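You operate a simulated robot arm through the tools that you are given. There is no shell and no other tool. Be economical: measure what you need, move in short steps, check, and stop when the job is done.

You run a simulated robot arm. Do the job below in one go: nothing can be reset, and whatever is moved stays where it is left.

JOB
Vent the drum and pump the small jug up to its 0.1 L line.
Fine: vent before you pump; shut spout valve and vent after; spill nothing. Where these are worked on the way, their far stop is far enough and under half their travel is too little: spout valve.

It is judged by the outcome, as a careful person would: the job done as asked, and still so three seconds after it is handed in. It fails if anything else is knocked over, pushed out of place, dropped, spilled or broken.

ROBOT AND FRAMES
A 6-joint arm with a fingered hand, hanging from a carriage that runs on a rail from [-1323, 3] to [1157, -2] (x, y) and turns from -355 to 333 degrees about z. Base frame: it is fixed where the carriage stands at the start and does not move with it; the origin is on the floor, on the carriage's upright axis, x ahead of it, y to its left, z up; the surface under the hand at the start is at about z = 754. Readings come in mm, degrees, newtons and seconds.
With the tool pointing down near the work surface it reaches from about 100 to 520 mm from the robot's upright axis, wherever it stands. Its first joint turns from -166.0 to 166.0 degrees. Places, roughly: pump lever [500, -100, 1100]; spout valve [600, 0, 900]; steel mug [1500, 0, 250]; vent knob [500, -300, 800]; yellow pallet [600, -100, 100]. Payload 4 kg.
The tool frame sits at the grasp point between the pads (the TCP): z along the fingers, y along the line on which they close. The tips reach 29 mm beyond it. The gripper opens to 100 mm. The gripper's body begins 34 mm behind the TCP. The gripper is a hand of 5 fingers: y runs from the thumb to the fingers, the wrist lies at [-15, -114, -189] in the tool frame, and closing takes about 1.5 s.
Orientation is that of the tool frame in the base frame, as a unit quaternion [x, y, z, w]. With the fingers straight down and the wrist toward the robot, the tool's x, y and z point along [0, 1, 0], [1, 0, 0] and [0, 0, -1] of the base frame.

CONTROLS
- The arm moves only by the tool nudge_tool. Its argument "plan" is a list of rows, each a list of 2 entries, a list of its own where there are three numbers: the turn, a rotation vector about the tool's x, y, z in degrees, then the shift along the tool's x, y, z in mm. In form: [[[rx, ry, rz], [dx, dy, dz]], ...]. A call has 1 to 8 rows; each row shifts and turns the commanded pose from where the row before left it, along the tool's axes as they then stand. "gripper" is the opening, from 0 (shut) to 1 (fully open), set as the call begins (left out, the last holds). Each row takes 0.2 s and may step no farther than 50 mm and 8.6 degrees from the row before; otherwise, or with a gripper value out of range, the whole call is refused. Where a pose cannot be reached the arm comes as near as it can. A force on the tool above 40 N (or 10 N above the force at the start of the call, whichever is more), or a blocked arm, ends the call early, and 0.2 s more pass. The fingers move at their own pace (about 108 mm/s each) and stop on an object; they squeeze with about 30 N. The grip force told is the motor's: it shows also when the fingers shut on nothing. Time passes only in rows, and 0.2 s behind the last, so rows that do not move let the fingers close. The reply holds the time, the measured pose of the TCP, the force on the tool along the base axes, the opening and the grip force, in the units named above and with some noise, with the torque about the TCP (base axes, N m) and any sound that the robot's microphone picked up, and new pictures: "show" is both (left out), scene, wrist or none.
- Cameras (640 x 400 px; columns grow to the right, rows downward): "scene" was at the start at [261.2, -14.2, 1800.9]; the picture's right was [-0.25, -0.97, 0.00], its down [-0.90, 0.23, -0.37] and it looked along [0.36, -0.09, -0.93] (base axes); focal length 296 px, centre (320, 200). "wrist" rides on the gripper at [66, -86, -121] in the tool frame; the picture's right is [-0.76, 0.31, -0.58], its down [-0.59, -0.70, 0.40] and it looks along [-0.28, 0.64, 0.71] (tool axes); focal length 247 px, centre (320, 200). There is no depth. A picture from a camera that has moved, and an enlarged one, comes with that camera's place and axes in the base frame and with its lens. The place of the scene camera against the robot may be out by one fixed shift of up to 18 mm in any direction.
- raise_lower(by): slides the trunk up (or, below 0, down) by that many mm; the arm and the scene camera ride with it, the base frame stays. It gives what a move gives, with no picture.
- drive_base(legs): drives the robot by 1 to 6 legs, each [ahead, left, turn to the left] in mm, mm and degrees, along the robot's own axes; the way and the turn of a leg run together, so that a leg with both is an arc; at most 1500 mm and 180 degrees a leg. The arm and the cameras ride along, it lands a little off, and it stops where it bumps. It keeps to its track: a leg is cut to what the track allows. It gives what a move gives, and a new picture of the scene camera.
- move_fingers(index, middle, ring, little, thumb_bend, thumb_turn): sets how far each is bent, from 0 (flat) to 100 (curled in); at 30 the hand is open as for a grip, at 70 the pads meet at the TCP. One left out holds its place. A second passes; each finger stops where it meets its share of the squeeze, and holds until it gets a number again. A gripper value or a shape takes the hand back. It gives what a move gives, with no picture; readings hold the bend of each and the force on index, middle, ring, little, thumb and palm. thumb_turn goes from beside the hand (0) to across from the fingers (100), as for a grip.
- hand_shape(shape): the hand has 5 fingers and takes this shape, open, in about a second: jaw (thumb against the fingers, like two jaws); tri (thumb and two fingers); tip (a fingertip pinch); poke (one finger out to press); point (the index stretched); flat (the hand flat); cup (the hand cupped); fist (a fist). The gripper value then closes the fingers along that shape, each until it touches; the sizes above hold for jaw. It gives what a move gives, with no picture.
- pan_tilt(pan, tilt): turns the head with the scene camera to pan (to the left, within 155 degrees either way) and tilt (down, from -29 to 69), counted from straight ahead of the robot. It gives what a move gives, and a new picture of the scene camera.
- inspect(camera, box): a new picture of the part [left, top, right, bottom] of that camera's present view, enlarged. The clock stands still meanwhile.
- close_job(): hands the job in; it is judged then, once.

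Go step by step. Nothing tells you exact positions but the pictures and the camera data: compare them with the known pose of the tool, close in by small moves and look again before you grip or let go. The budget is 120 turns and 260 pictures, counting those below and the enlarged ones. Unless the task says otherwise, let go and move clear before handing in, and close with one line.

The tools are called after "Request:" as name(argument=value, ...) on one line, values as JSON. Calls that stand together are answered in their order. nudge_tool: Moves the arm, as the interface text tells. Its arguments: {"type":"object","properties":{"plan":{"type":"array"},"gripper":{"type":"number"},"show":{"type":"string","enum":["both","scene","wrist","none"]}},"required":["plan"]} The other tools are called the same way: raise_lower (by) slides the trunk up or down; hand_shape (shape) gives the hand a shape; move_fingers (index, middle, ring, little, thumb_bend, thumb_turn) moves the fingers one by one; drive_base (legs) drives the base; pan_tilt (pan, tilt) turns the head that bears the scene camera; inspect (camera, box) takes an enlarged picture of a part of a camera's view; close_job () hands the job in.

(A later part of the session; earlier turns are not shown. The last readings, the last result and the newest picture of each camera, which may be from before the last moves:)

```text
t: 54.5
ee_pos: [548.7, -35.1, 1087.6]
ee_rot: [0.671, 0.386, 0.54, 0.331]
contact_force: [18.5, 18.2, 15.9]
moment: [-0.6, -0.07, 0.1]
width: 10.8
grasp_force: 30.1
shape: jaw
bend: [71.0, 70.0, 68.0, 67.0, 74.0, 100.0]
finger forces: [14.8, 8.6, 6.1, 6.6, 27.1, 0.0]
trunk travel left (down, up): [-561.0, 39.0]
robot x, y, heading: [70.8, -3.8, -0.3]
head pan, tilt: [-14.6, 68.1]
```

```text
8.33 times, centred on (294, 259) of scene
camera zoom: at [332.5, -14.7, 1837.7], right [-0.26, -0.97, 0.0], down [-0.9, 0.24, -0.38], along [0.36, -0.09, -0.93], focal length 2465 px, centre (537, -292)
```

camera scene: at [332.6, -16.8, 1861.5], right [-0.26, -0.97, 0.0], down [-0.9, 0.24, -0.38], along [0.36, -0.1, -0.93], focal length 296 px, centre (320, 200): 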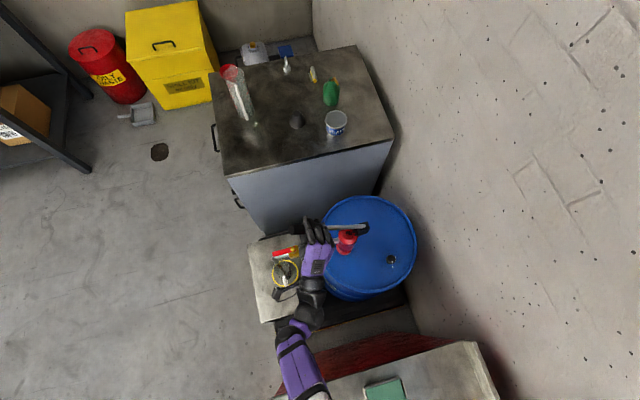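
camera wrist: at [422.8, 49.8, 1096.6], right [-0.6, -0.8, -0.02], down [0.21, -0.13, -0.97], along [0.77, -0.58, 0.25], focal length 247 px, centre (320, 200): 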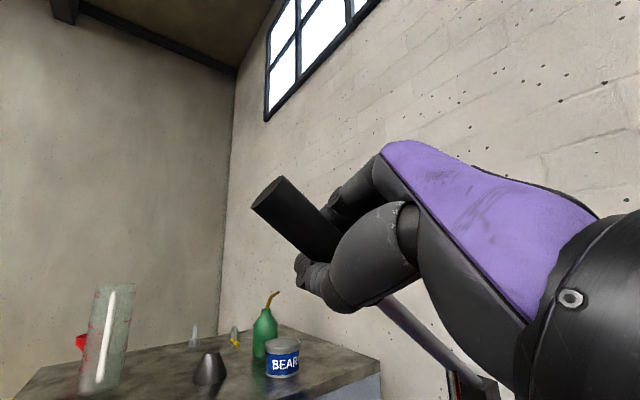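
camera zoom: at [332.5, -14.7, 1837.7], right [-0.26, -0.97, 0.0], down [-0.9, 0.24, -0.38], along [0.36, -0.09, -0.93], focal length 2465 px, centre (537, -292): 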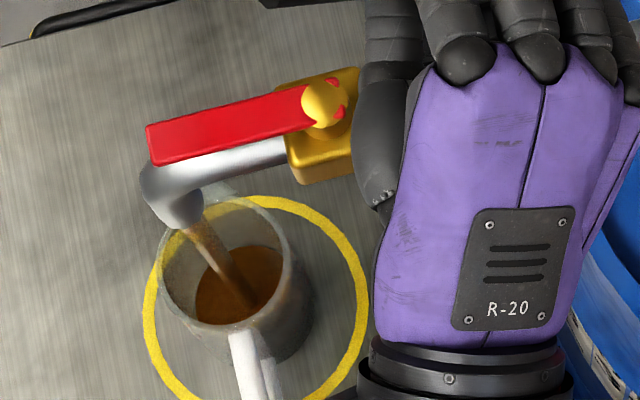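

Request:
nudge_tool(plan=[[[-0.4, -0.6, -3.9], [4, -3, 0]], [[-0.4, -0.6, -3.9], [4, -3, 0]], [[0, 0, 0], [0, 0, 0]]], show="none")

Request:
raise_lower(by=-12)

Request:
inspect(camera="scene", box=[270, 235, 318, 283])

```text
t: 55.3
ee_pos: [548.0, -32.5, 1088.0]
ee_rot: [0.65, 0.422, 0.506, 0.378]
contact_force: [33.3, -18.3, -9.5]
moment: [0.16, -0.09, 0.13]
width: 12.3
grasp_force: 29.8
shape: jaw
bend: [65.0, 70.0, 70.0, 71.0, 74.0, 100.0]
finger forces: [21.6, 7.4, 4.6, 0.8, 30.2, 0.1]
out of reach, approached as far as the arm can: row 2
trunk travel left (down, up): [-561.0, 39.0]
robot x, y, heading: [70.4, 1.8, -0.2]
head pan, tilt: [-14.6, 68.1]
```

```text
t: 55.9
ee_pos: [549.5, -27.2, 1076.3]
ee_rot: [0.647, 0.425, 0.511, 0.375]
contact_force: [27.0, -7.7, 0.7]
moment: [-0.27, -0.12, 0.01]
width: 12.5
grasp_force: 30.0
shape: jaw
bend: [66.0, 70.0, 70.0, 67.0, 74.0, 100.0]
finger forces: [17.2, 8.3, 5.5, 2.8, 29.9, 0.0]
trunk travel left (down, up): [-549.0, 51.0]
robot x, y, heading: [70.0, -0.8, -0.2]
head pan, tilt: [-14.6, 68.1]
```

```text
8.33 times, centred on (294, 259) of scene
camera zoom: at [332.6, -16.1, 1825.8], right [-0.26, -0.97, 0.0], down [-0.9, 0.24, -0.38], along [0.36, -0.1, -0.93], focal length 2465 px, centre (537, -292)
```

zoom: 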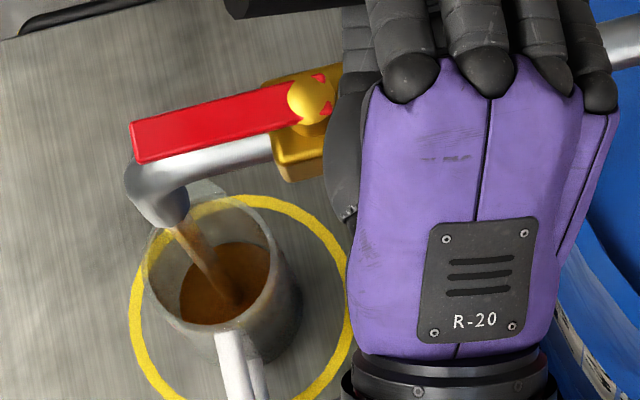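

Request:
inspect(camera="scene", box=[278, 255, 298, 275])

```text
16.00 times, centred on (288, 265) of scene
camera zoom: at [332.6, -16.1, 1825.8], right [-0.26, -0.97, 0.0], down [-0.9, 0.24, -0.38], along [0.36, -0.1, -0.93], focal length 4733 px, centre (832, -840)
```

zoom: 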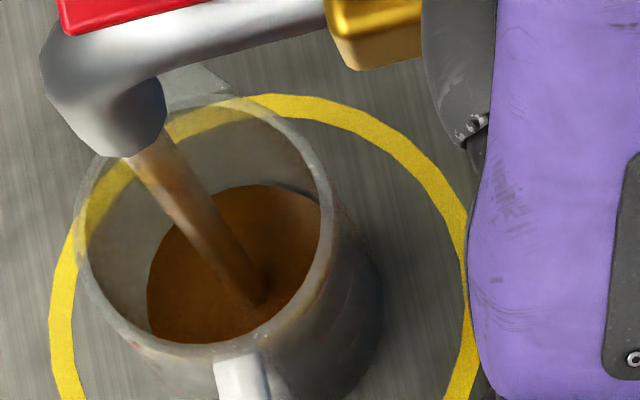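

The surface is still near the jug's bottom (roughly a fifth of the way to the 0.1 line). The arc fits my pivot estimate well, so I'll continue with larger trunk steps.

Request:
raise_lower(by=-12)

Request:
nudge_tool(plan=[[[-0.4, -0.6, -3.5], [4.2, -1.6, 0]], [[-0.4, -0.6, -3.5], [4.2, -1.6, 0]], [[0, 0, 0], [0, 0, 0]]], show="none")

Request:
raise_lower(by=-12)

Request:
inspect(camera="scene", box=[276, 250, 300, 274])

```text
t: 56.5
ee_pos: [547.6, -24.8, 1065.3]
ee_rot: [0.647, 0.424, 0.512, 0.375]
contact_force: [21.2, 11.6, 10.1]
moment: [-0.54, -0.1, 0.08]
width: 10.9
grasp_force: 30.2
shape: jaw
bend: [71.0, 70.0, 69.0, 66.0, 74.0, 100.0]
finger forces: [15.9, 8.9, 5.4, 4.7, 29.0, 0.0]
trunk travel left (down, up): [-537.0, 63.0]
robot x, y, heading: [69.6, -1.7, -0.4]
head pan, tilt: [-14.6, 68.1]
```

```text
t: 57.3
ee_pos: [548.3, -22.4, 1066.4]
ee_rot: [0.625, 0.455, 0.479, 0.416]
contact_force: [31.3, -20.3, -7.2]
moment: [0.18, -0.09, 0.03]
width: 12.4
grasp_force: 29.7
shape: jaw
bend: [65.0, 70.0, 70.0, 67.0, 74.0, 100.0]
finger forces: [21.9, 7.2, 4.2, 0.4, 29.9, 0.0]
out of reach, approached as far as the arm can: row 2
trunk travel left (down, up): [-537.0, 63.0]
robot x, y, heading: [69.1, 0.7, -0.4]
head pan, tilt: [-14.6, 68.1]
```

```text
t: 57.9
ee_pos: [548.4, -19.5, 1055.5]
ee_rot: [0.621, 0.456, 0.483, 0.416]
contact_force: [26.8, -11.8, -1.2]
moment: [-0.17, -0.06, 0.03]
width: 12.6
grasp_force: 29.7
shape: jaw
bend: [65.0, 70.0, 70.0, 66.0, 74.0, 100.0]
finger forces: [17.8, 8.6, 5.3, 2.2, 30.0, 0.0]
trunk travel left (down, up): [-525.0, 75.0]
robot x, y, heading: [67.3, 0.8, -0.2]
head pan, tilt: [-14.6, 68.1]
```

```text
16.00 times, centred on (288, 262) of scene
camera zoom: at [332.8, -16.4, 1801.8], right [-0.26, -0.97, 0.0], down [-0.9, 0.24, -0.38], along [0.36, -0.1, -0.93], focal length 4733 px, centre (832, -792)
```

zoom: 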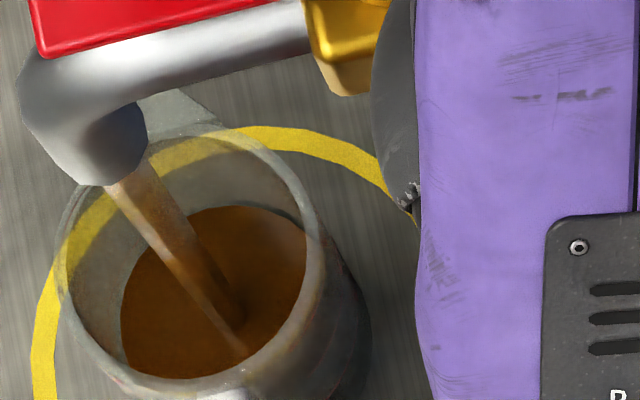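

The level is now perhaps near the mark, so I need a proper side reading. I'll open the hand, back the carriage straight off, and look at the jug more obliquely.

Request:
nudge_tool(plan=[[[0, 0, 0], [0, 0, 0]], [[0, 0, 0], [0, 0, 0]], [[0, 0, 0], [0, 0, 0]], [[0, 0, 0], [0, 0, 0]], [[0, 0, 0], [0, 0, 0]]], gripper=1, show="wrist")

Request:
inspect(camera="scene", box=[276, 250, 300, 274])

```text
t: 59.1
ee_pos: [543.6, -16.9, 1053.7]
ee_rot: [0.625, 0.456, 0.48, 0.414]
contact_force: [-2.6, -0.8, 0.5]
moment: [0.03, -0.08, -0.02]
width: 100.1
grasp_force: 0.0
shape: jaw
bend: [30.0, 30.0, 30.0, 30.0, 30.0, 98.0]
finger forces: [2.0, 0.0, 0.0, 0.1, 0.1, 0.1]
trunk travel left (down, up): [-525.0, 75.0]
robot x, y, heading: [72.5, 1.2, -0.3]
head pan, tilt: [-14.6, 68.1]
camera wrist: at [418.6, 74.1, 1010.1], right [-0.6, -0.76, 0.24], down [0.2, -0.43, -0.88], along [0.77, -0.48, 0.41], focal length 247 px, centre (320, 200)
```

wrist: 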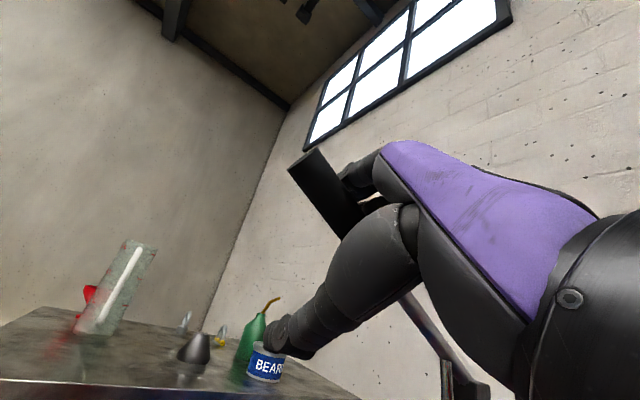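

```text
16.00 times, centred on (288, 262) of scene
camera zoom: at [331.1, -15.8, 1800.9], right [-0.26, -0.97, 0.0], down [-0.9, 0.24, -0.37], along [0.36, -0.1, -0.93], focal length 4733 px, centre (832, -792)
```

zoom: 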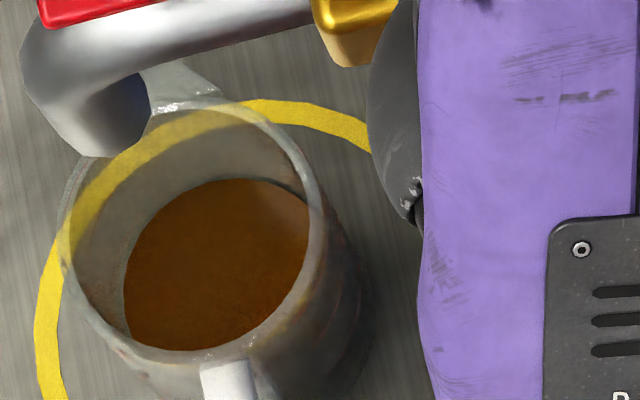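

Flow stopped on release. Relieving finger contact, then backing off for the oblique view.

Request:
nudge_tool(plan=[[[0, 0, 0], [0, 12, 0]], [[0, 0, 0], [0, 0, 0]]], show="wrist")

```text
t: 59.7
ee_pos: [543.9, -20.9, 1065.0]
ee_rot: [0.623, 0.456, 0.481, 0.414]
contact_force: [-0.6, -1.1, 0.8]
moment: [0.06, 0.0, -0.02]
width: 99.9
grasp_force: 0.1
shape: jaw
bend: [30.0, 30.0, 30.0, 30.0, 30.0, 98.0]
finger forces: [1.3, 0.0, 0.0, 0.0, 0.0, 0.0]
trunk travel left (down, up): [-525.0, 75.0]
robot x, y, heading: [69.3, 0.8, -0.4]
head pan, tilt: [-14.6, 68.1]
camera wrist: at [419.8, 71.1, 1021.0], right [-0.6, -0.76, 0.24], down [0.2, -0.43, -0.88], along [0.77, -0.48, 0.41], focal length 247 px, centre (320, 200)
```

wrist: 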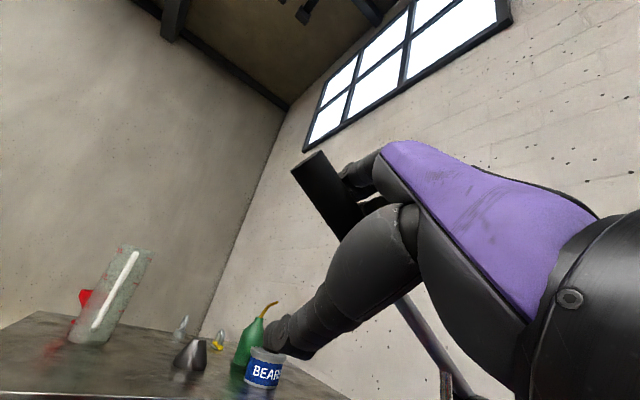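

The lever has a light return spring and follows the hand up. I'll raise gently to let it return, then back off.

Request:
raise_lower(by=50)

Request:
drive_base(legs=[[-100, 0, 0]])

Request:
inspect(camera="scene", box=[250, 190, 400, 300])

```text
t: 60.6
ee_pos: [545.1, -20.5, 1113.1]
ee_rot: [0.623, 0.456, 0.482, 0.414]
contact_force: [-0.6, 0.4, -0.6]
moment: [0.0, -0.01, 0.01]
width: 100.0
grasp_force: 0.0
shape: jaw
bend: [30.0, 30.0, 30.0, 30.0, 30.0, 98.0]
finger forces: [0.0, 0.0, 0.1, 0.0, 0.0, 0.0]
trunk travel left (down, up): [-575.0, 25.0]
robot x, y, heading: [67.4, -0.8, -0.4]
head pan, tilt: [-14.6, 68.1]
```

```text
t: 61.7
ee_pos: [446.1, -20.7, 1114.5]
ee_rot: [0.623, 0.456, 0.481, 0.415]
contact_force: [0.0, -0.2, 0.0]
moment: [-0.04, 0.0, -0.02]
width: 100.2
grasp_force: 0.0
shape: jaw
bend: [30.0, 30.0, 30.0, 30.0, 30.0, 98.0]
finger forces: [0.0, 0.0, 0.0, 0.0, 0.0, 0.1]
trunk travel left (down, up): [-575.0, 25.0]
robot x, y, heading: [-24.4, -5.6, -0.2]
head pan, tilt: [-14.6, 68.1]
camera scene: at [232.6, -15.6, 1850.9], right [-0.26, -0.97, 0.0], down [-0.9, 0.24, -0.37], along [0.36, -0.1, -0.93], focal length 296 px, centre (320, 200)
```

scene: 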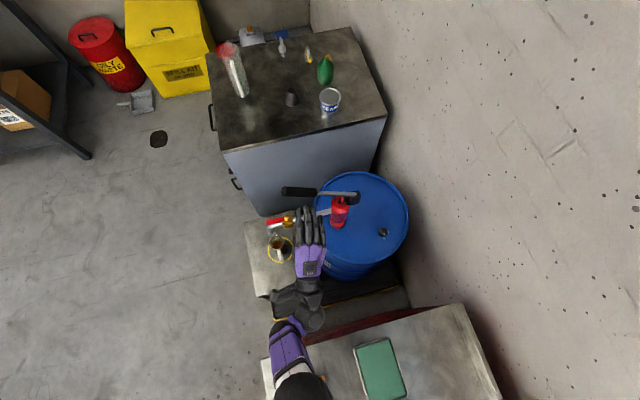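

```text
3.64 times, centred on (325, 245) of scene
camera zoom: at [232.6, -15.6, 1850.9], right [-0.26, -0.97, 0.0], down [-0.9, 0.24, -0.37], along [0.36, -0.1, -0.93], focal length 1076 px, centre (302, 36)
```

zoom: 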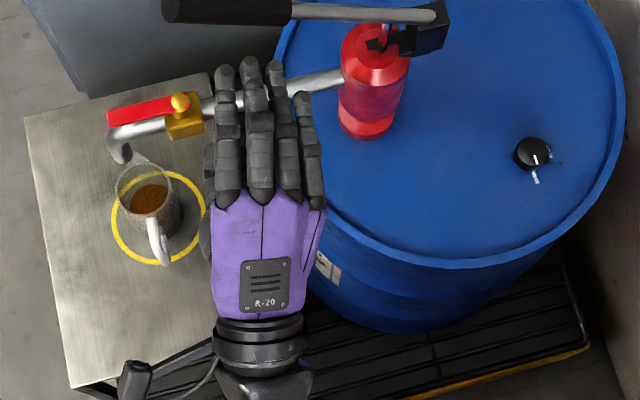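

Request:
drive_base(legs=[[-450, 0, 0]])

Request:
pan_tilt(pan=4, tilt=50)

```text
t: 64.5
ee_pos: [-9.5, -22.3, 1113.4]
ee_rot: [0.626, 0.453, 0.48, 0.416]
contact_force: [-0.9, 0.7, 0.0]
moment: [0.03, 0.02, 0.0]
width: 100.0
grasp_force: 0.1
shape: jaw
bend: [30.0, 30.0, 30.0, 30.0, 30.0, 98.0]
finger forces: [0.0, 0.1, 0.1, 0.1, 0.0, 0.0]
trunk travel left (down, up): [-575.0, 25.0]
robot x, y, heading: [-480.4, 4.1, -0.4]
head pan, tilt: [-14.6, 68.1]
camera scene: at [-222.6, -16.4, 1850.9], right [-0.26, -0.96, 0.0], down [-0.89, 0.25, -0.37], along [0.36, -0.1, -0.93], focal length 296 px, centre (320, 200)
```

scene: 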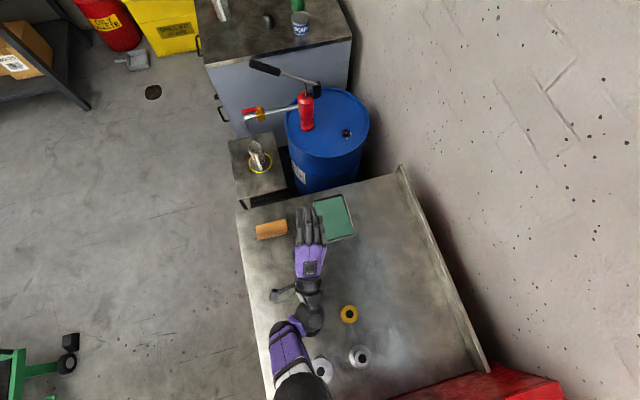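

```text
t: 65.3
ee_pos: [-9.2, -22.5, 1114.3]
ee_rot: [0.625, 0.454, 0.48, 0.416]
contact_force: [1.0, 0.4, -0.3]
moment: [-0.03, -0.03, -0.02]
width: 100.1
grasp_force: 0.1
shape: jaw
bend: [30.0, 30.0, 30.0, 30.0, 30.0, 98.0]
finger forces: [0.0, 0.1, 0.0, 0.0, 0.0, 0.0]
trunk travel left (down, up): [-575.0, 25.0]
robot x, y, heading: [-482.9, -0.9, -0.6]
head pan, tilt: [4.0, 50.0]
camera scene: at [-200.5, 3.0, 1872.1], right [0.06, -1.0, 0.0], down [-0.77, -0.04, -0.64], along [0.64, 0.04, -0.77], focal length 296 px, centre (320, 200)
```

scene: 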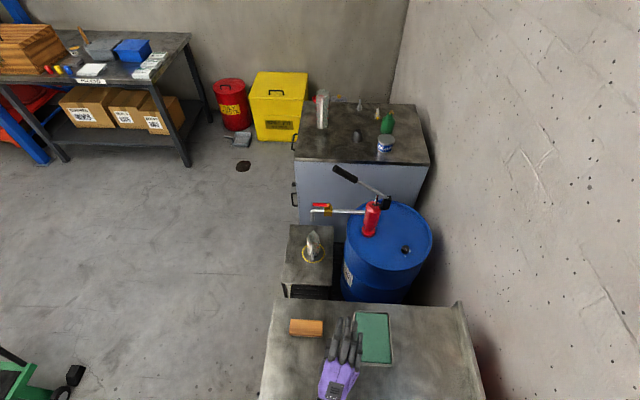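

Request:
inspect(camera="scene", box=[304, 223, 324, 268])

Request:
inspect(camera="scene", box=[280, 150, 440, 280])

```text
8.89 times, centred on (314, 246) of scene
camera zoom: at [-200.5, 3.0, 1872.1], right [0.06, -1.0, 0.0], down [-0.77, -0.04, -0.64], along [0.64, 0.04, -0.77], focal length 2629 px, centre (373, -204)
```

zoom: 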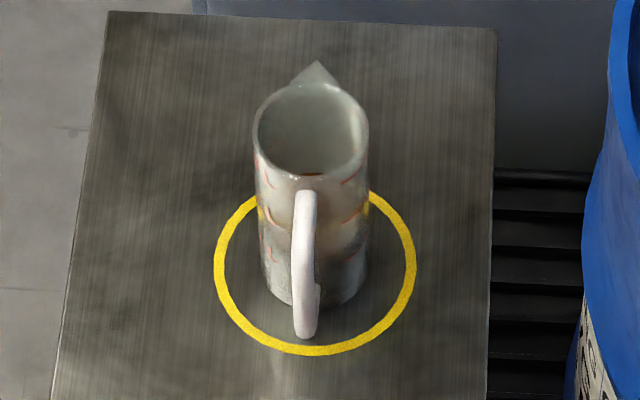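

```text
3.08 times, centred on (360, 215) of scene
camera zoom: at [-200.5, 3.0, 1872.1], right [0.06, -1.0, 0.0], down [-0.77, -0.04, -0.64], along [0.64, 0.04, -0.77], focal length 910 px, centre (197, 154)
```

zoom: 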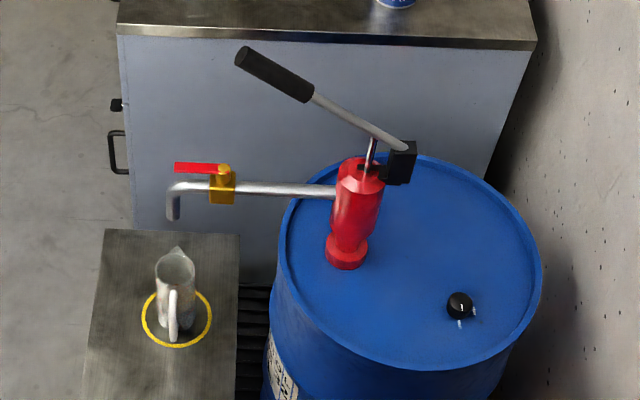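

Request:
inspect(camera="scene", box=[306, 238, 320, 260])

Request:
inspect(camera="scene", box=[308, 244, 318, 250])

```text
16.00 times, centred on (313, 249) of scene
camera zoom: at [-200.5, 3.0, 1872.1], right [0.06, -1.0, 0.0], down [-0.77, -0.04, -0.64], along [0.64, 0.04, -0.77], focal length 4733 px, centre (432, -584)
```

zoom: 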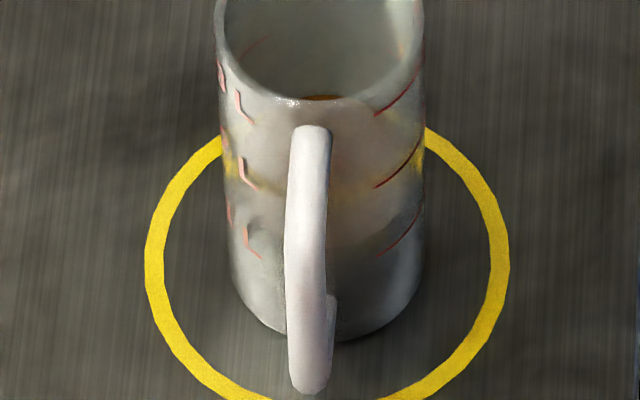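

```text
16.00 times, centred on (313, 247) of scene
camera zoom: at [-200.5, 3.0, 1872.1], right [0.06, -1.0, 0.0], down [-0.77, -0.04, -0.64], along [0.64, 0.04, -0.77], focal length 4733 px, centre (432, -552)
```

zoom: 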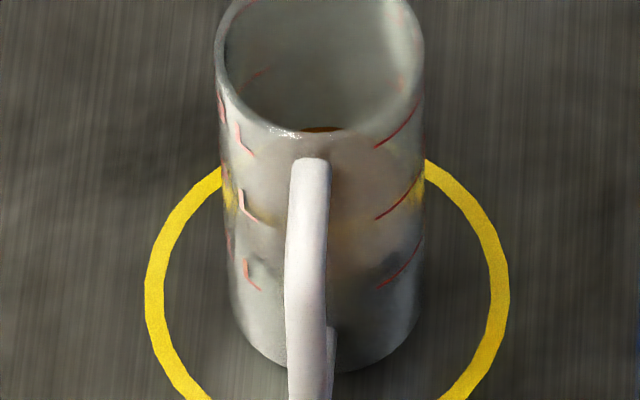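

The 0.1/0.2/0.3 ticks and the oil are now visible; the level looks close to 0.1. I'll take one more view from a bit closer to read it more accurately.

Request:
drive_base(legs=[[200, 0, 0]])

Request:
pan_tilt(pan=6, tilt=62)

```text
t: 66.9
ee_pos: [189.9, -23.3, 1115.2]
ee_rot: [0.625, 0.454, 0.48, 0.416]
contact_force: [1.5, 0.3, 0.8]
moment: [0.0, -0.02, 0.03]
width: 100.2
grasp_force: 0.0
shape: jaw
bend: [30.0, 30.0, 30.0, 30.0, 30.0, 98.0]
finger forces: [0.0, 0.1, 0.0, 0.1, 0.0, 0.0]
trunk travel left (down, up): [-575.0, 25.0]
robot x, y, heading: [-282.7, 1.2, -0.8]
head pan, tilt: [4.0, 50.0]
camera scene: at [-0.7, 2.4, 1872.2], right [0.06, -1.0, 0.0], down [-0.76, -0.04, -0.64], along [0.64, 0.04, -0.77], focal length 296 px, centre (320, 200)
```

scene: 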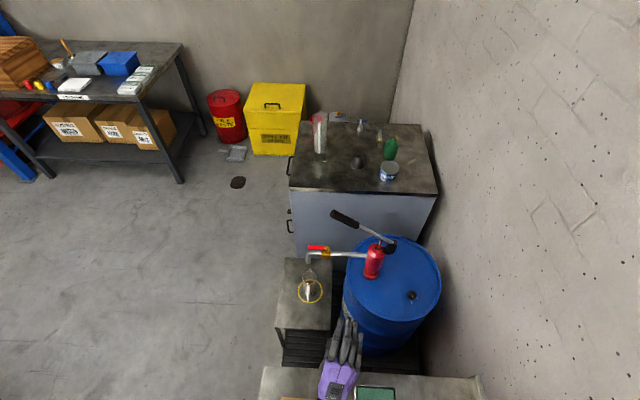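

```text
t: 67.6
ee_pos: [191.9, -24.0, 1114.5]
ee_rot: [0.626, 0.454, 0.479, 0.416]
contact_force: [0.5, 1.0, -1.1]
moment: [-0.02, -0.05, 0.0]
width: 99.9
grasp_force: 0.1
shape: jaw
bend: [30.0, 30.0, 30.0, 30.0, 30.0, 98.0]
finger forces: [0.0, 0.1, 0.0, 0.0, 0.0, 0.0]
trunk travel left (down, up): [-575.0, 25.0]
robot x, y, heading: [-285.0, 1.4, -0.9]
head pan, tilt: [6.0, 62.0]
camera scene: at [-13.5, 3.9, 1857.4], right [0.09, -1.0, 0.0], down [-0.88, -0.08, -0.47], along [0.47, 0.04, -0.88], focal length 296 px, centre (320, 200)
```

scene: 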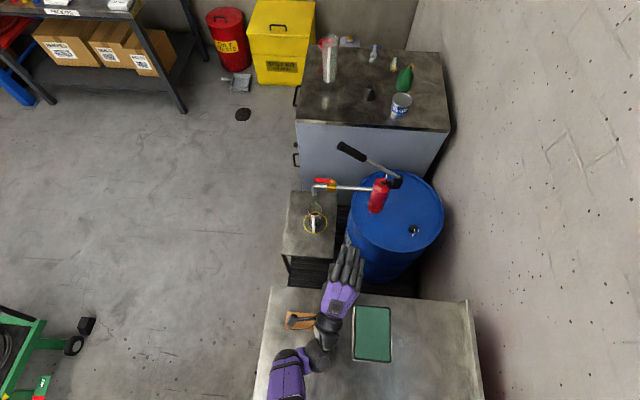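

Request:
inspect(camera="scene", box=[305, 209, 325, 229])

```text
16.00 times, centred on (315, 219) of scene
camera zoom: at [-13.5, 3.9, 1857.4], right [0.09, -1.0, 0.0], down [-0.88, -0.08, -0.47], along [0.47, 0.04, -0.88], focal length 4733 px, centre (400, -104)
```

zoom: 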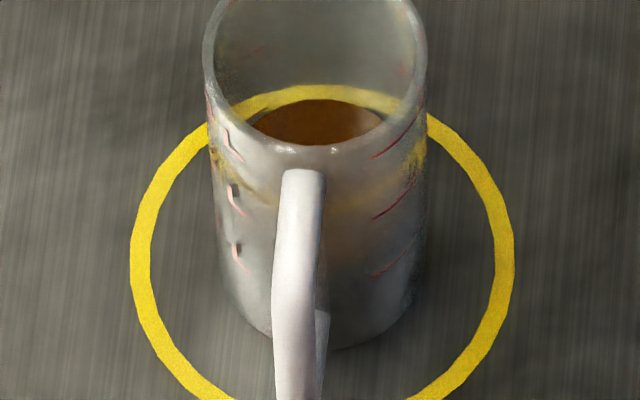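

The reading is about 0.10–0.11 L, at the line, so I'll stop pumping for now and confirm with a close-up. Returning the hand to point down.

Request:
nudge_tool(plan=[[[0, 0, -8], [0, 0, 0]], [[0, 0, -8], [0, 0, 0]], [[8.4, 0, 0], [0, 0, 0]], [[8.4, 0, 0], [0, 0, 0]], [[8.4, 0, 0], [0, 0, 0]], [[8.4, 0, 0], [0, 0, 0]], [[8.4, 0, 0], [0, 0, 0]], [[8.4, 0, 0], [0, 0, 0]]], show="none")

Request:
nudge_tool(plan=[[[8.4, 0, 0], [0, 0, 0]], [[8.4, 0, 0], [0, 0, 0]], [[8.4, 0, 0], [0, 0, 0]], [[0, 0, 0], [0, 0, 0]]], show="scene")

```text
t: 69.4
ee_pos: [183.0, -16.2, 1096.4]
ee_rot: [0.578, 0.551, 0.394, 0.456]
contact_force: [0.0, 0.3, 0.5]
moment: [0.01, 0.05, -0.02]
width: 100.0
grasp_force: 0.2
shape: jaw
bend: [30.0, 30.0, 30.0, 30.0, 30.0, 98.0]
finger forces: [0.0, 0.0, 0.0, 0.0, 0.0, 0.1]
out of reach, approached as far as the arm can: row 3, 4, 5, 6, 7, 8
trunk travel left (down, up): [-575.0, 25.0]
robot x, y, heading: [-285.5, 1.9, -0.8]
head pan, tilt: [6.0, 62.0]
```

```text
t: 70.4
ee_pos: [183.2, -16.4, 1096.7]
ee_rot: [0.578, 0.55, 0.394, 0.456]
contact_force: [0.0, 0.0, 0.6]
moment: [0.0, -0.01, 0.0]
width: 100.0
grasp_force: 0.0
shape: jaw
bend: [30.0, 30.0, 30.0, 30.0, 30.0, 98.0]
finger forces: [0.1, 0.1, 0.0, 0.0, 0.1, 0.1]
out of reach, approached as far as the arm can: row 1, 2, 3
trunk travel left (down, up): [-575.0, 25.0]
robot x, y, heading: [-285.7, 1.4, -0.6]
head pan, tilt: [6.0, 62.0]
camera scene: at [-13.5, 3.9, 1857.3], right [0.09, -1.0, 0.0], down [-0.88, -0.08, -0.47], along [0.47, 0.04, -0.88], focal length 296 px, centre (320, 200)
```

scene: 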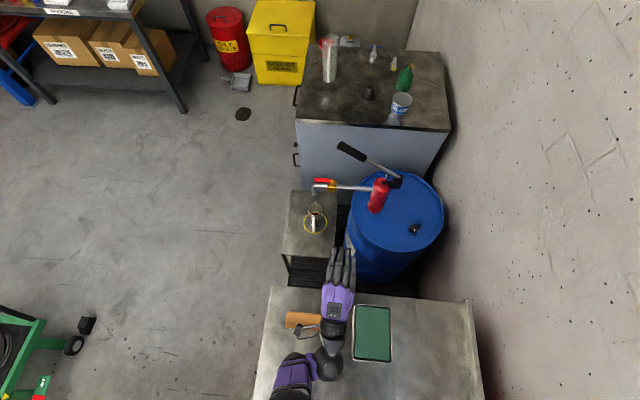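

Request:
nudge_tool(plan=[[[0, 0, 0], [0, -20.5, 18.5]], [[0, 0, 0], [0, -20.5, 18.5]], [[8.4, 0, 0], [0, 0, 0]], [[8.4, 0, 0], [0, 0, 0]], [[8.4, 0, 0], [0, 0, 0]], [[8.4, 0, 0], [0, 0, 0]], [[8.4, 0, 0], [0, 0, 0]], [[8.4, 0, 0], [0, 0, 0]]], show="none")

Request:
nudge_tool(plan=[[[8.4, 0, 0], [0, 0, 0]], [[8.4, 0, 0], [0, 0, 0]], [[0, 0, 0], [0, 0, 0]]], show="none")

```text
t: 72.2
ee_pos: [250.0, 31.8, 892.4]
ee_rot: [0.717, 0.666, 0.12, 0.166]
contact_force: [-0.2, 0.1, -1.0]
moment: [-0.01, -0.04, -0.08]
width: 100.0
grasp_force: 0.1
shape: jaw
bend: [30.0, 30.0, 30.0, 30.0, 30.0, 98.0]
finger forces: [0.0, 0.0, 0.0, 0.0, 0.0, 0.0]
out of reach, approached as far as the arm can: row 3, 4, 5, 6, 7, 8
trunk travel left (down, up): [-575.0, 25.0]
robot x, y, heading: [-280.9, 1.8, -0.6]
head pan, tilt: [6.0, 62.0]
```

```text
t: 73.0
ee_pos: [257.5, 34.0, 878.2]
ee_rot: [0.734, 0.676, 0.023, 0.06]
contact_force: [-0.6, -0.6, -0.4]
moment: [0.01, 0.01, 0.02]
width: 99.9
grasp_force: 0.0
shape: jaw
bend: [30.0, 30.0, 30.0, 30.0, 30.0, 98.0]
finger forces: [0.0, 0.1, 0.0, 0.0, 0.1, 0.1]
out of reach, approached as far as the arm can: row 1, 2
trunk travel left (down, up): [-575.0, 25.0]
robot x, y, heading: [-280.2, 2.4, -1.1]
head pan, tilt: [6.0, 62.0]
```

Request:
nudge_tool(plan=[[[0, 0, 0], [0, -40, -20]], [[0, 0, 0], [0, -20, -40]], [[0, 0, 0], [0, 0, 0]]], show="both")

```text
t: 73.6
ee_pos: [214.0, 38.1, 845.6]
ee_rot: [0.735, 0.676, -0.015, 0.04]
contact_force: [34.0, 0.6, -5.6]
moment: [-0.01, 0.41, -0.31]
width: 99.8
grasp_force: 0.0
shape: jaw
bend: [30.0, 30.0, 30.0, 30.0, 34.0, 98.0]
finger forces: [0.0, 0.0, 0.0, 0.0, 34.8, 0.0]
out of reach, approached as far as the arm can: row 1, 2
trunk travel left (down, up): [-575.0, 25.0]
robot x, y, heading: [-282.2, -2.1, -0.7]
head pan, tilt: [6.0, 62.0]
stopped in row 2: the force on the tool passed its limit at 82 N (the readings are from after the stop); the commanded pose is now the measured one
camera scene: at [-10.6, 3.8, 1858.5], right [0.09, -1.0, 0.0], down [-0.88, -0.08, -0.47], along [0.47, 0.04, -0.88], focal length 296 px, centre (320, 200)
camera wrist: at [130.6, 118.1, 959.1], right [0.22, -0.73, 0.64], down [-0.74, -0.56, -0.38], along [0.64, -0.39, -0.66], focal length 247 px, centre (320, 200)
```

scene: 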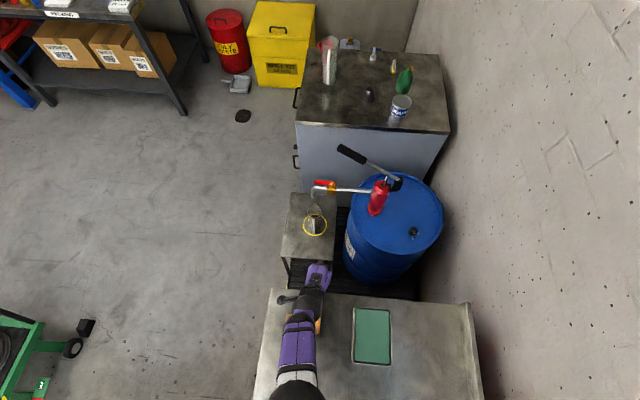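
wrist: 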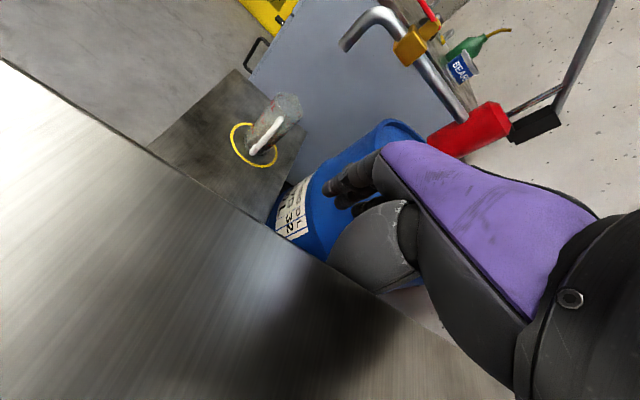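

The thumb touched the bench edge while the arm was overextended. I'll drive forward away from it, then lift.

Request:
drive_base(legs=[[120, 0, 0]])

Request:
raise_lower(by=25)

Request:
nudge_tool(plan=[[[0, 0, 0], [0, -30, -30]], [[0, 0, 0], [0, -30, -30]], [[0, 0, 0], [0, 0, 0]]], show="scene")

```text
t: 74.9
ee_pos: [317.7, 38.0, 837.7]
ee_rot: [0.734, 0.678, -0.025, 0.034]
contact_force: [-0.4, -0.1, 0.0]
moment: [-0.01, 0.0, -0.01]
width: 100.1
grasp_force: 0.1
shape: jaw
bend: [30.0, 30.0, 30.0, 30.0, 30.0, 97.0]
finger forces: [0.1, 0.0, 0.0, 0.1, 0.1, 0.1]
trunk travel left (down, up): [-575.0, 25.0]
robot x, y, heading: [-161.9, 2.5, -0.7]
head pan, tilt: [6.0, 62.0]
camera scene: at [107.3, 3.5, 1857.3], right [0.09, -1.0, 0.0], down [-0.88, -0.08, -0.47], along [0.47, 0.04, -0.88], focal length 296 px, centre (320, 200)
```

scene: 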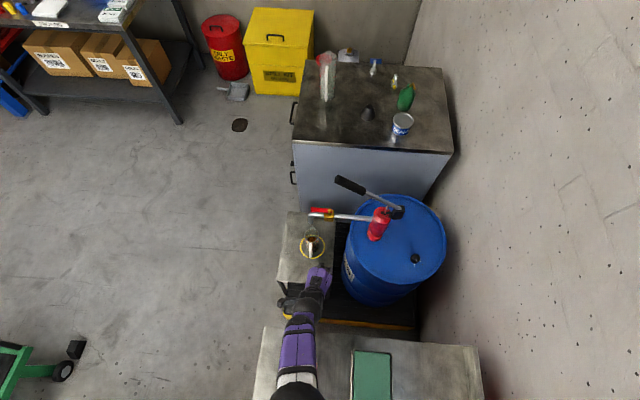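

```text
t: 75.6
ee_pos: [318.9, 36.7, 863.1]
ee_rot: [0.735, 0.677, -0.024, 0.034]
contact_force: [0.1, -0.1, -0.4]
moment: [0.01, -0.02, 0.02]
width: 100.1
grasp_force: 0.1
shape: jaw
bend: [30.0, 30.0, 30.0, 30.0, 30.0, 97.0]
finger forces: [0.0, 0.0, 0.0, 0.0, 0.0, 0.0]
trunk travel left (down, up): [-600.0, 0.0]
robot x, y, heading: [-163.4, 1.3, -0.7]
head pan, tilt: [6.0, 62.0]
```

```text
t: 76.4
ee_pos: [255.7, 48.7, 923.9]
ee_rot: [0.735, 0.677, -0.026, 0.033]
contact_force: [0.1, 0.3, -0.1]
moment: [0.01, 0.01, 0.01]
width: 100.0
grasp_force: 0.1
shape: jaw
bend: [30.0, 30.0, 30.0, 30.0, 30.0, 98.0]
finger forces: [0.0, 0.0, 0.1, 0.0, 0.0, 0.0]
trunk travel left (down, up): [-600.0, 0.0]
robot x, y, heading: [-165.0, -3.4, -0.5]
head pan, tilt: [6.0, 62.0]
camera scene: at [107.3, 3.5, 1882.3], right [0.09, -1.0, 0.0], down [-0.88, -0.08, -0.47], along [0.47, 0.04, -0.88], focal length 296 px, centre (320, 200)
```

scene: 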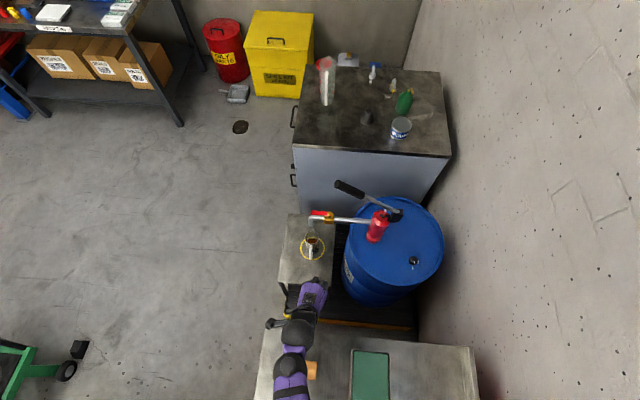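

Clear of the bench now. I'll straighten the hand, raise it, and check the orange box as well.

Request:
nudge_tool(plan=[[[0, 4.8, 0], [3, -14, -40]], [[0, 0, -5], [3, -14, -40]], [[0, 0, 0], [0, 0, 0]]], show="none")

Request:
drive_base(legs=[[200, 0, 0]])

Request:
nudge_tool(plan=[[[0, 0, 0], [0, 0, 0]]], show="wrist")

```text
t: 77.2
ee_pos: [230.2, 60.2, 1000.0]
ee_rot: [0.704, 0.711, 0.006, 0.005]
contact_force: [0.1, -0.1, 0.4]
moment: [-0.04, 0.01, 0.01]
width: 100.0
grasp_force: 0.0
shape: jaw
bend: [30.0, 30.0, 30.0, 30.0, 30.0, 98.0]
finger forces: [0.0, 0.0, 0.0, 0.0, 0.0, 0.0]
trunk travel left (down, up): [-600.0, 0.0]
robot x, y, heading: [-162.6, 0.5, -0.9]
head pan, tilt: [6.0, 62.0]
```

```text
t: 78.8
ee_pos: [432.7, 58.5, 1000.4]
ee_rot: [0.705, 0.71, 0.006, 0.004]
contact_force: [-0.8, 0.6, -0.4]
moment: [0.01, 0.01, -0.02]
width: 100.3
grasp_force: 0.0
shape: jaw
bend: [30.0, 30.0, 30.0, 30.0, 30.0, 98.0]
finger forces: [0.1, 0.0, 0.1, 0.1, 0.1, 0.0]
trunk travel left (down, up): [-600.0, 0.0]
robot x, y, heading: [38.3, -1.9, -1.0]
head pan, tilt: [6.0, 62.0]
camera scene: at [310.5, 3.1, 1882.3], right [0.09, -1.0, 0.0], down [-0.88, -0.08, -0.47], along [0.47, 0.04, -0.88], focal length 296 px, centre (320, 200)
```

scene: 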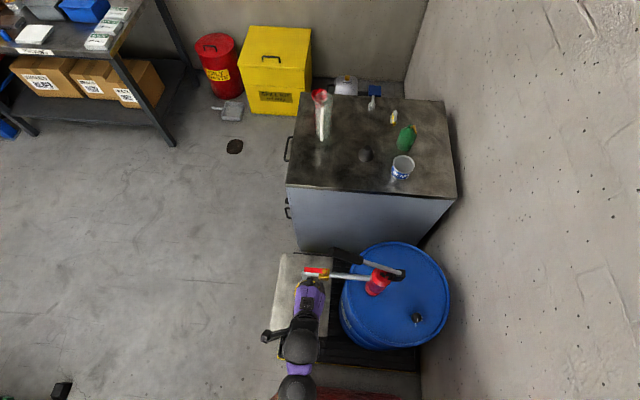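

```text
t: 79.2
ee_pos: [433.6, 59.0, 1000.8]
ee_rot: [0.704, 0.71, 0.007, 0.005]
contact_force: [-1.1, -0.4, 0.0]
moment: [0.01, -0.01, -0.01]
width: 99.7
grasp_force: 0.1
shape: jaw
bend: [30.0, 30.0, 30.0, 30.0, 30.0, 98.0]
finger forces: [0.0, 0.1, 0.0, 0.0, 0.0, 0.0]
trunk travel left (down, up): [-600.0, 0.0]
robot x, y, heading: [40.5, -1.0, -0.8]
head pan, tilt: [6.0, 62.0]
camera wrist: at [345.5, 121.3, 1120.8], right [0.3, -0.76, 0.58], down [-0.69, -0.59, -0.41], along [0.65, -0.28, -0.7], focal length 247 px, centre (320, 200)
```

wrist: 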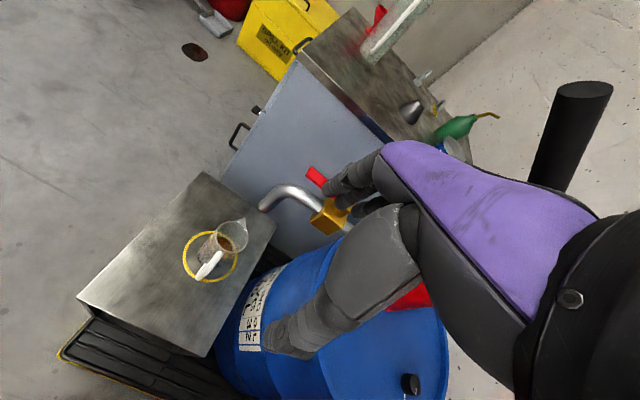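

Request:
inspect(camera="wrist", box=[190, 205, 260, 290])

Request:
inspect(camera="wrist", box=[200, 215, 250, 246])

```text
4.71 times, centred on (225, 248) of wrist
camera zoom: at [345.5, 121.3, 1120.8], right [0.3, -0.76, 0.58], down [-0.69, -0.59, -0.41], along [0.65, -0.28, -0.7], focal length 1162 px, centre (767, -24)
```

zoom: 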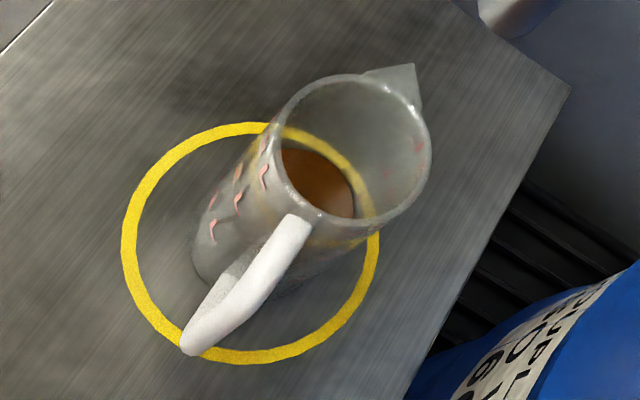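

```text
12.80 times, centred on (225, 230) of wrist
camera zoom: at [345.5, 121.3, 1120.8], right [0.3, -0.76, 0.58], down [-0.69, -0.59, -0.41], along [0.65, -0.28, -0.7], focal length 3161 px, centre (1536, -190)
```

zoom: 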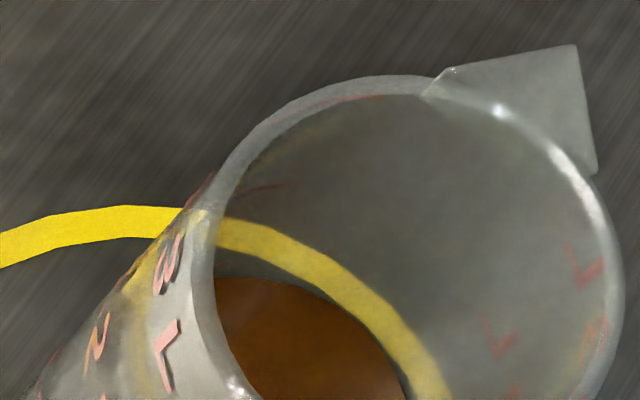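

Request:
inspect(camera="wrist", box=[210, 228, 250, 256])

Request:
inspect(camera="wrist", box=[195, 235, 245, 270])

```text
14.29 times, centred on (230, 242) of wrist
camera zoom: at [345.5, 121.3, 1120.8], right [0.3, -0.76, 0.58], down [-0.69, -0.59, -0.41], along [0.65, -0.28, -0.7], focal length 3528 px, centre (1606, -400)
```

zoom: 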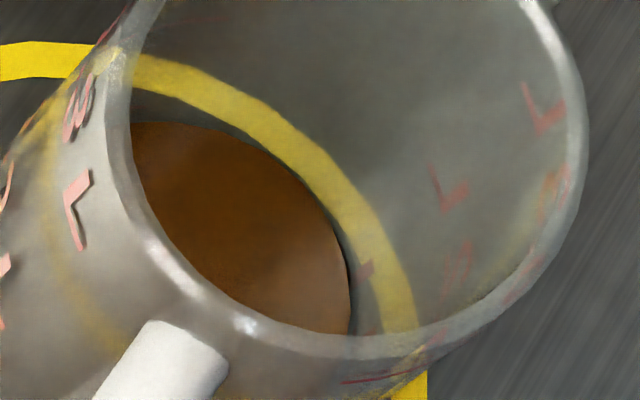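

```text
11.43 times, centred on (220, 252) of wrist
camera zoom: at [345.5, 121.3, 1120.8], right [0.3, -0.76, 0.58], down [-0.69, -0.59, -0.41], along [0.65, -0.28, -0.7], focal length 2823 px, centre (1463, -400)
```

zoom: 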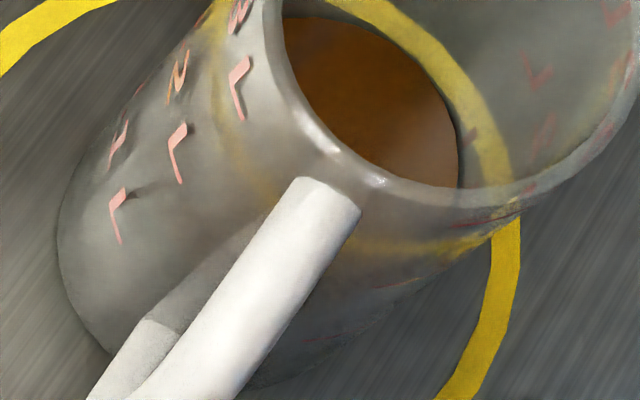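

Measured through the far-wall marks, the oil surface sits at the 0.1 L graduation, so pumping is done. Next, shut the spout valve: straddle the handle above the spout and swing it back clockwise.

Request:
drive_base(legs=[[112, 0, 0]])

Request:
pan_tilt(pan=-14.6, tilt=68)

Request:
nudge_tool(plan=[[[0, 0, 0], [0, 0, 0]]], show="wrist")

Request:
inspect(camera="scene", box=[240, 210, 368, 290])

```text
t: 80.4
ee_pos: [546.4, 57.3, 1001.2]
ee_rot: [0.706, 0.708, 0.007, 0.005]
contact_force: [-0.5, 0.4, -0.6]
moment: [-0.03, -0.01, 0.02]
width: 99.8
grasp_force: 0.1
shape: jaw
bend: [30.0, 30.0, 30.0, 30.0, 30.0, 98.0]
finger forces: [0.0, 0.0, 0.1, 0.1, 0.1, 0.0]
trunk travel left (down, up): [-600.0, 0.0]
robot x, y, heading: [156.4, -1.3, -0.7]
head pan, tilt: [6.0, 62.0]
camera scene: at [424.0, 2.0, 1882.3], right [0.09, -1.0, 0.0], down [-0.88, -0.08, -0.47], along [0.47, 0.04, -0.88], focal length 296 px, centre (320, 200)
```

scene: 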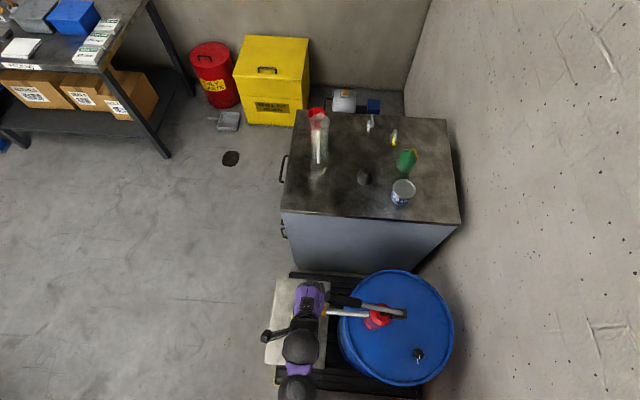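

```text
t: 81.2
ee_pos: [546.6, 56.4, 1000.9]
ee_rot: [0.705, 0.709, 0.005, 0.005]
contact_force: [0.2, -0.1, 0.7]
moment: [0.01, -0.01, 0.0]
width: 100.1
grasp_force: 0.1
shape: jaw
bend: [30.0, 30.0, 30.0, 30.0, 30.0, 98.0]
finger forces: [0.0, 0.0, 0.0, 0.0, 0.0, 0.0]
trunk travel left (down, up): [-600.0, 0.0]
robot x, y, heading: [154.4, -1.8, -0.7]
head pan, tilt: [-14.6, 68.0]
camera scene: at [414.8, -18.9, 1876.0], right [-0.27, -0.96, 0.0], down [-0.89, 0.25, -0.37], along [0.36, -0.1, -0.93], focal length 296 px, centre (320, 200)
```

scene: 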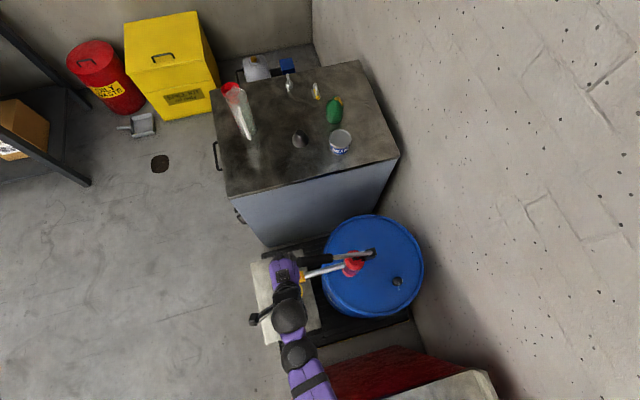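

```text
t: 81.6
ee_pos: [547.0, 57.1, 999.8]
ee_rot: [0.706, 0.708, 0.006, 0.005]
contact_force: [0.7, 0.0, -0.9]
moment: [0.0, 0.03, -0.03]
width: 100.2
grasp_force: 0.1
shape: jaw
bend: [30.0, 30.0, 30.0, 30.0, 30.0, 98.0]
finger forces: [0.1, 0.0, 0.0, 0.0, 0.0, 0.0]
trunk travel left (down, up): [-600.0, 0.0]
robot x, y, heading: [154.9, 4.6, -1.0]
head pan, tilt: [-14.6, 68.0]
camera wrist: at [459.4, 120.1, 1120.8], right [0.3, -0.76, 0.58], down [-0.69, -0.59, -0.41], along [0.65, -0.28, -0.7], focal length 247 px, centre (320, 200)
```

wrist: 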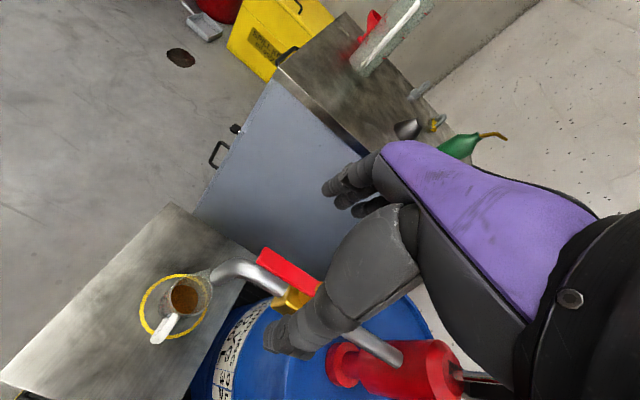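

```text
5.00 times, centred on (304, 250) of scene
camera zoom: at [414.7, -18.9, 1876.0], right [-0.27, -0.96, 0.0], down [-0.89, 0.25, -0.37], along [0.36, -0.1, -0.93], focal length 1479 px, centre (400, -50)
```

zoom: 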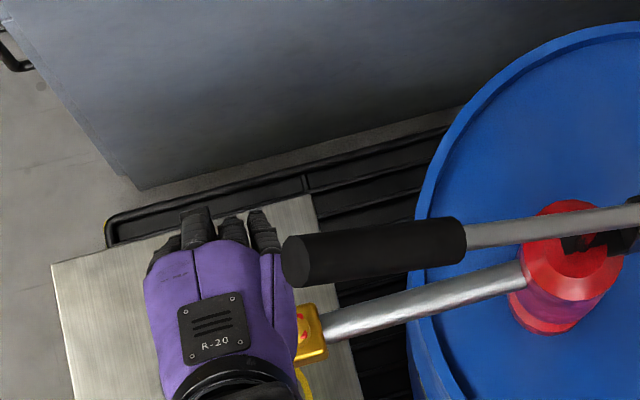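

The handle (tip ≈[544, 72, 935]) lies between thumb and fingers in plan. Lowering around it and caging it.

Request:
nudge_tool(plan=[[[0, 0, 0], [0, 0, 28]], [[0, 0, 0], [0, 0, 28]], [[0, 0, 0], [0, 0, 0]]], show="wrist")

Request:
nudge_tool(plan=[[[0, 0, 0], [0, 0, 0]], [[0, 0, 0], [0, 0, 0]], [[0, 0, 0], [0, 0, 0]], [[0, 0, 0], [0, 0, 0]]], gripper=0.35, show="wrist")

```text
t: 82.4
ee_pos: [546.7, 56.8, 942.6]
ee_rot: [0.706, 0.708, 0.006, 0.005]
contact_force: [-0.5, 0.1, 0.2]
moment: [0.01, -0.01, -0.01]
width: 100.1
grasp_force: 0.0
shape: jaw
bend: [30.0, 30.0, 30.0, 30.0, 30.0, 98.0]
finger forces: [0.0, 0.1, 0.0, 0.0, 0.0, 0.0]
trunk travel left (down, up): [-600.0, 0.0]
robot x, y, heading: [155.7, 0.5, -1.0]
head pan, tilt: [-14.6, 68.0]
camera wrist: at [459.5, 120.5, 1064.3], right [0.3, -0.76, 0.58], down [-0.69, -0.59, -0.41], along [0.65, -0.28, -0.7], focal length 247 px, centre (320, 200)
```

wrist: 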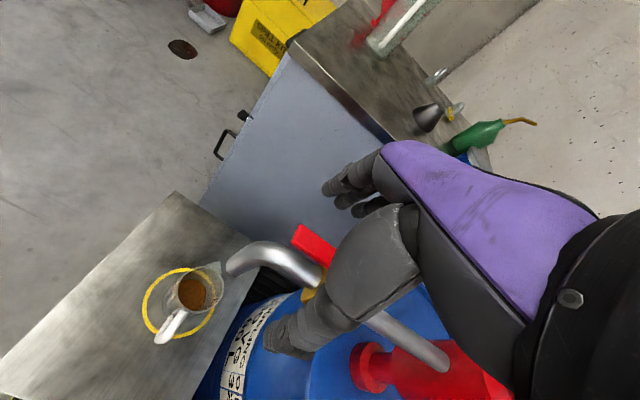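

```text
t: 83.4
ee_pos: [546.7, 56.6, 944.0]
ee_rot: [0.706, 0.708, 0.006, 0.005]
contact_force: [-0.4, -0.2, 0.3]
moment: [0.02, -0.02, 0.02]
width: 35.5
grasp_force: 0.0
shape: jaw
bend: [47.0, 49.0, 74.0, 54.0, 43.0, 100.0]
finger forces: [0.0, 0.0, 0.0, 0.0, 0.1, 0.0]
trunk travel left (down, up): [-600.0, 0.0]
robot x, y, heading: [151.8, 2.0, -1.0]
head pan, tilt: [-14.6, 68.0]
camera wrist: at [459.5, 120.5, 1064.5], right [0.3, -0.76, 0.58], down [-0.69, -0.59, -0.41], along [0.65, -0.28, -0.7], focal length 247 px, centre (320, 200)
```

wrist: 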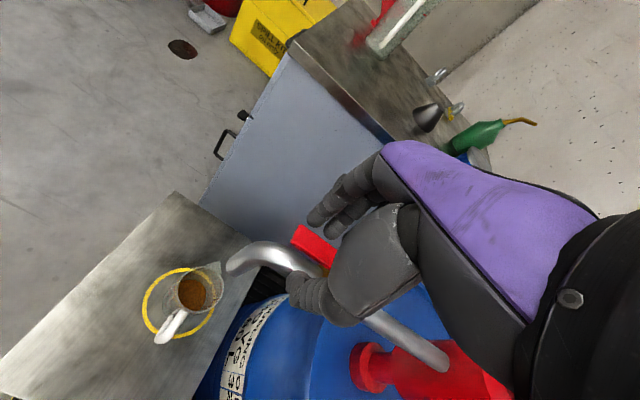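

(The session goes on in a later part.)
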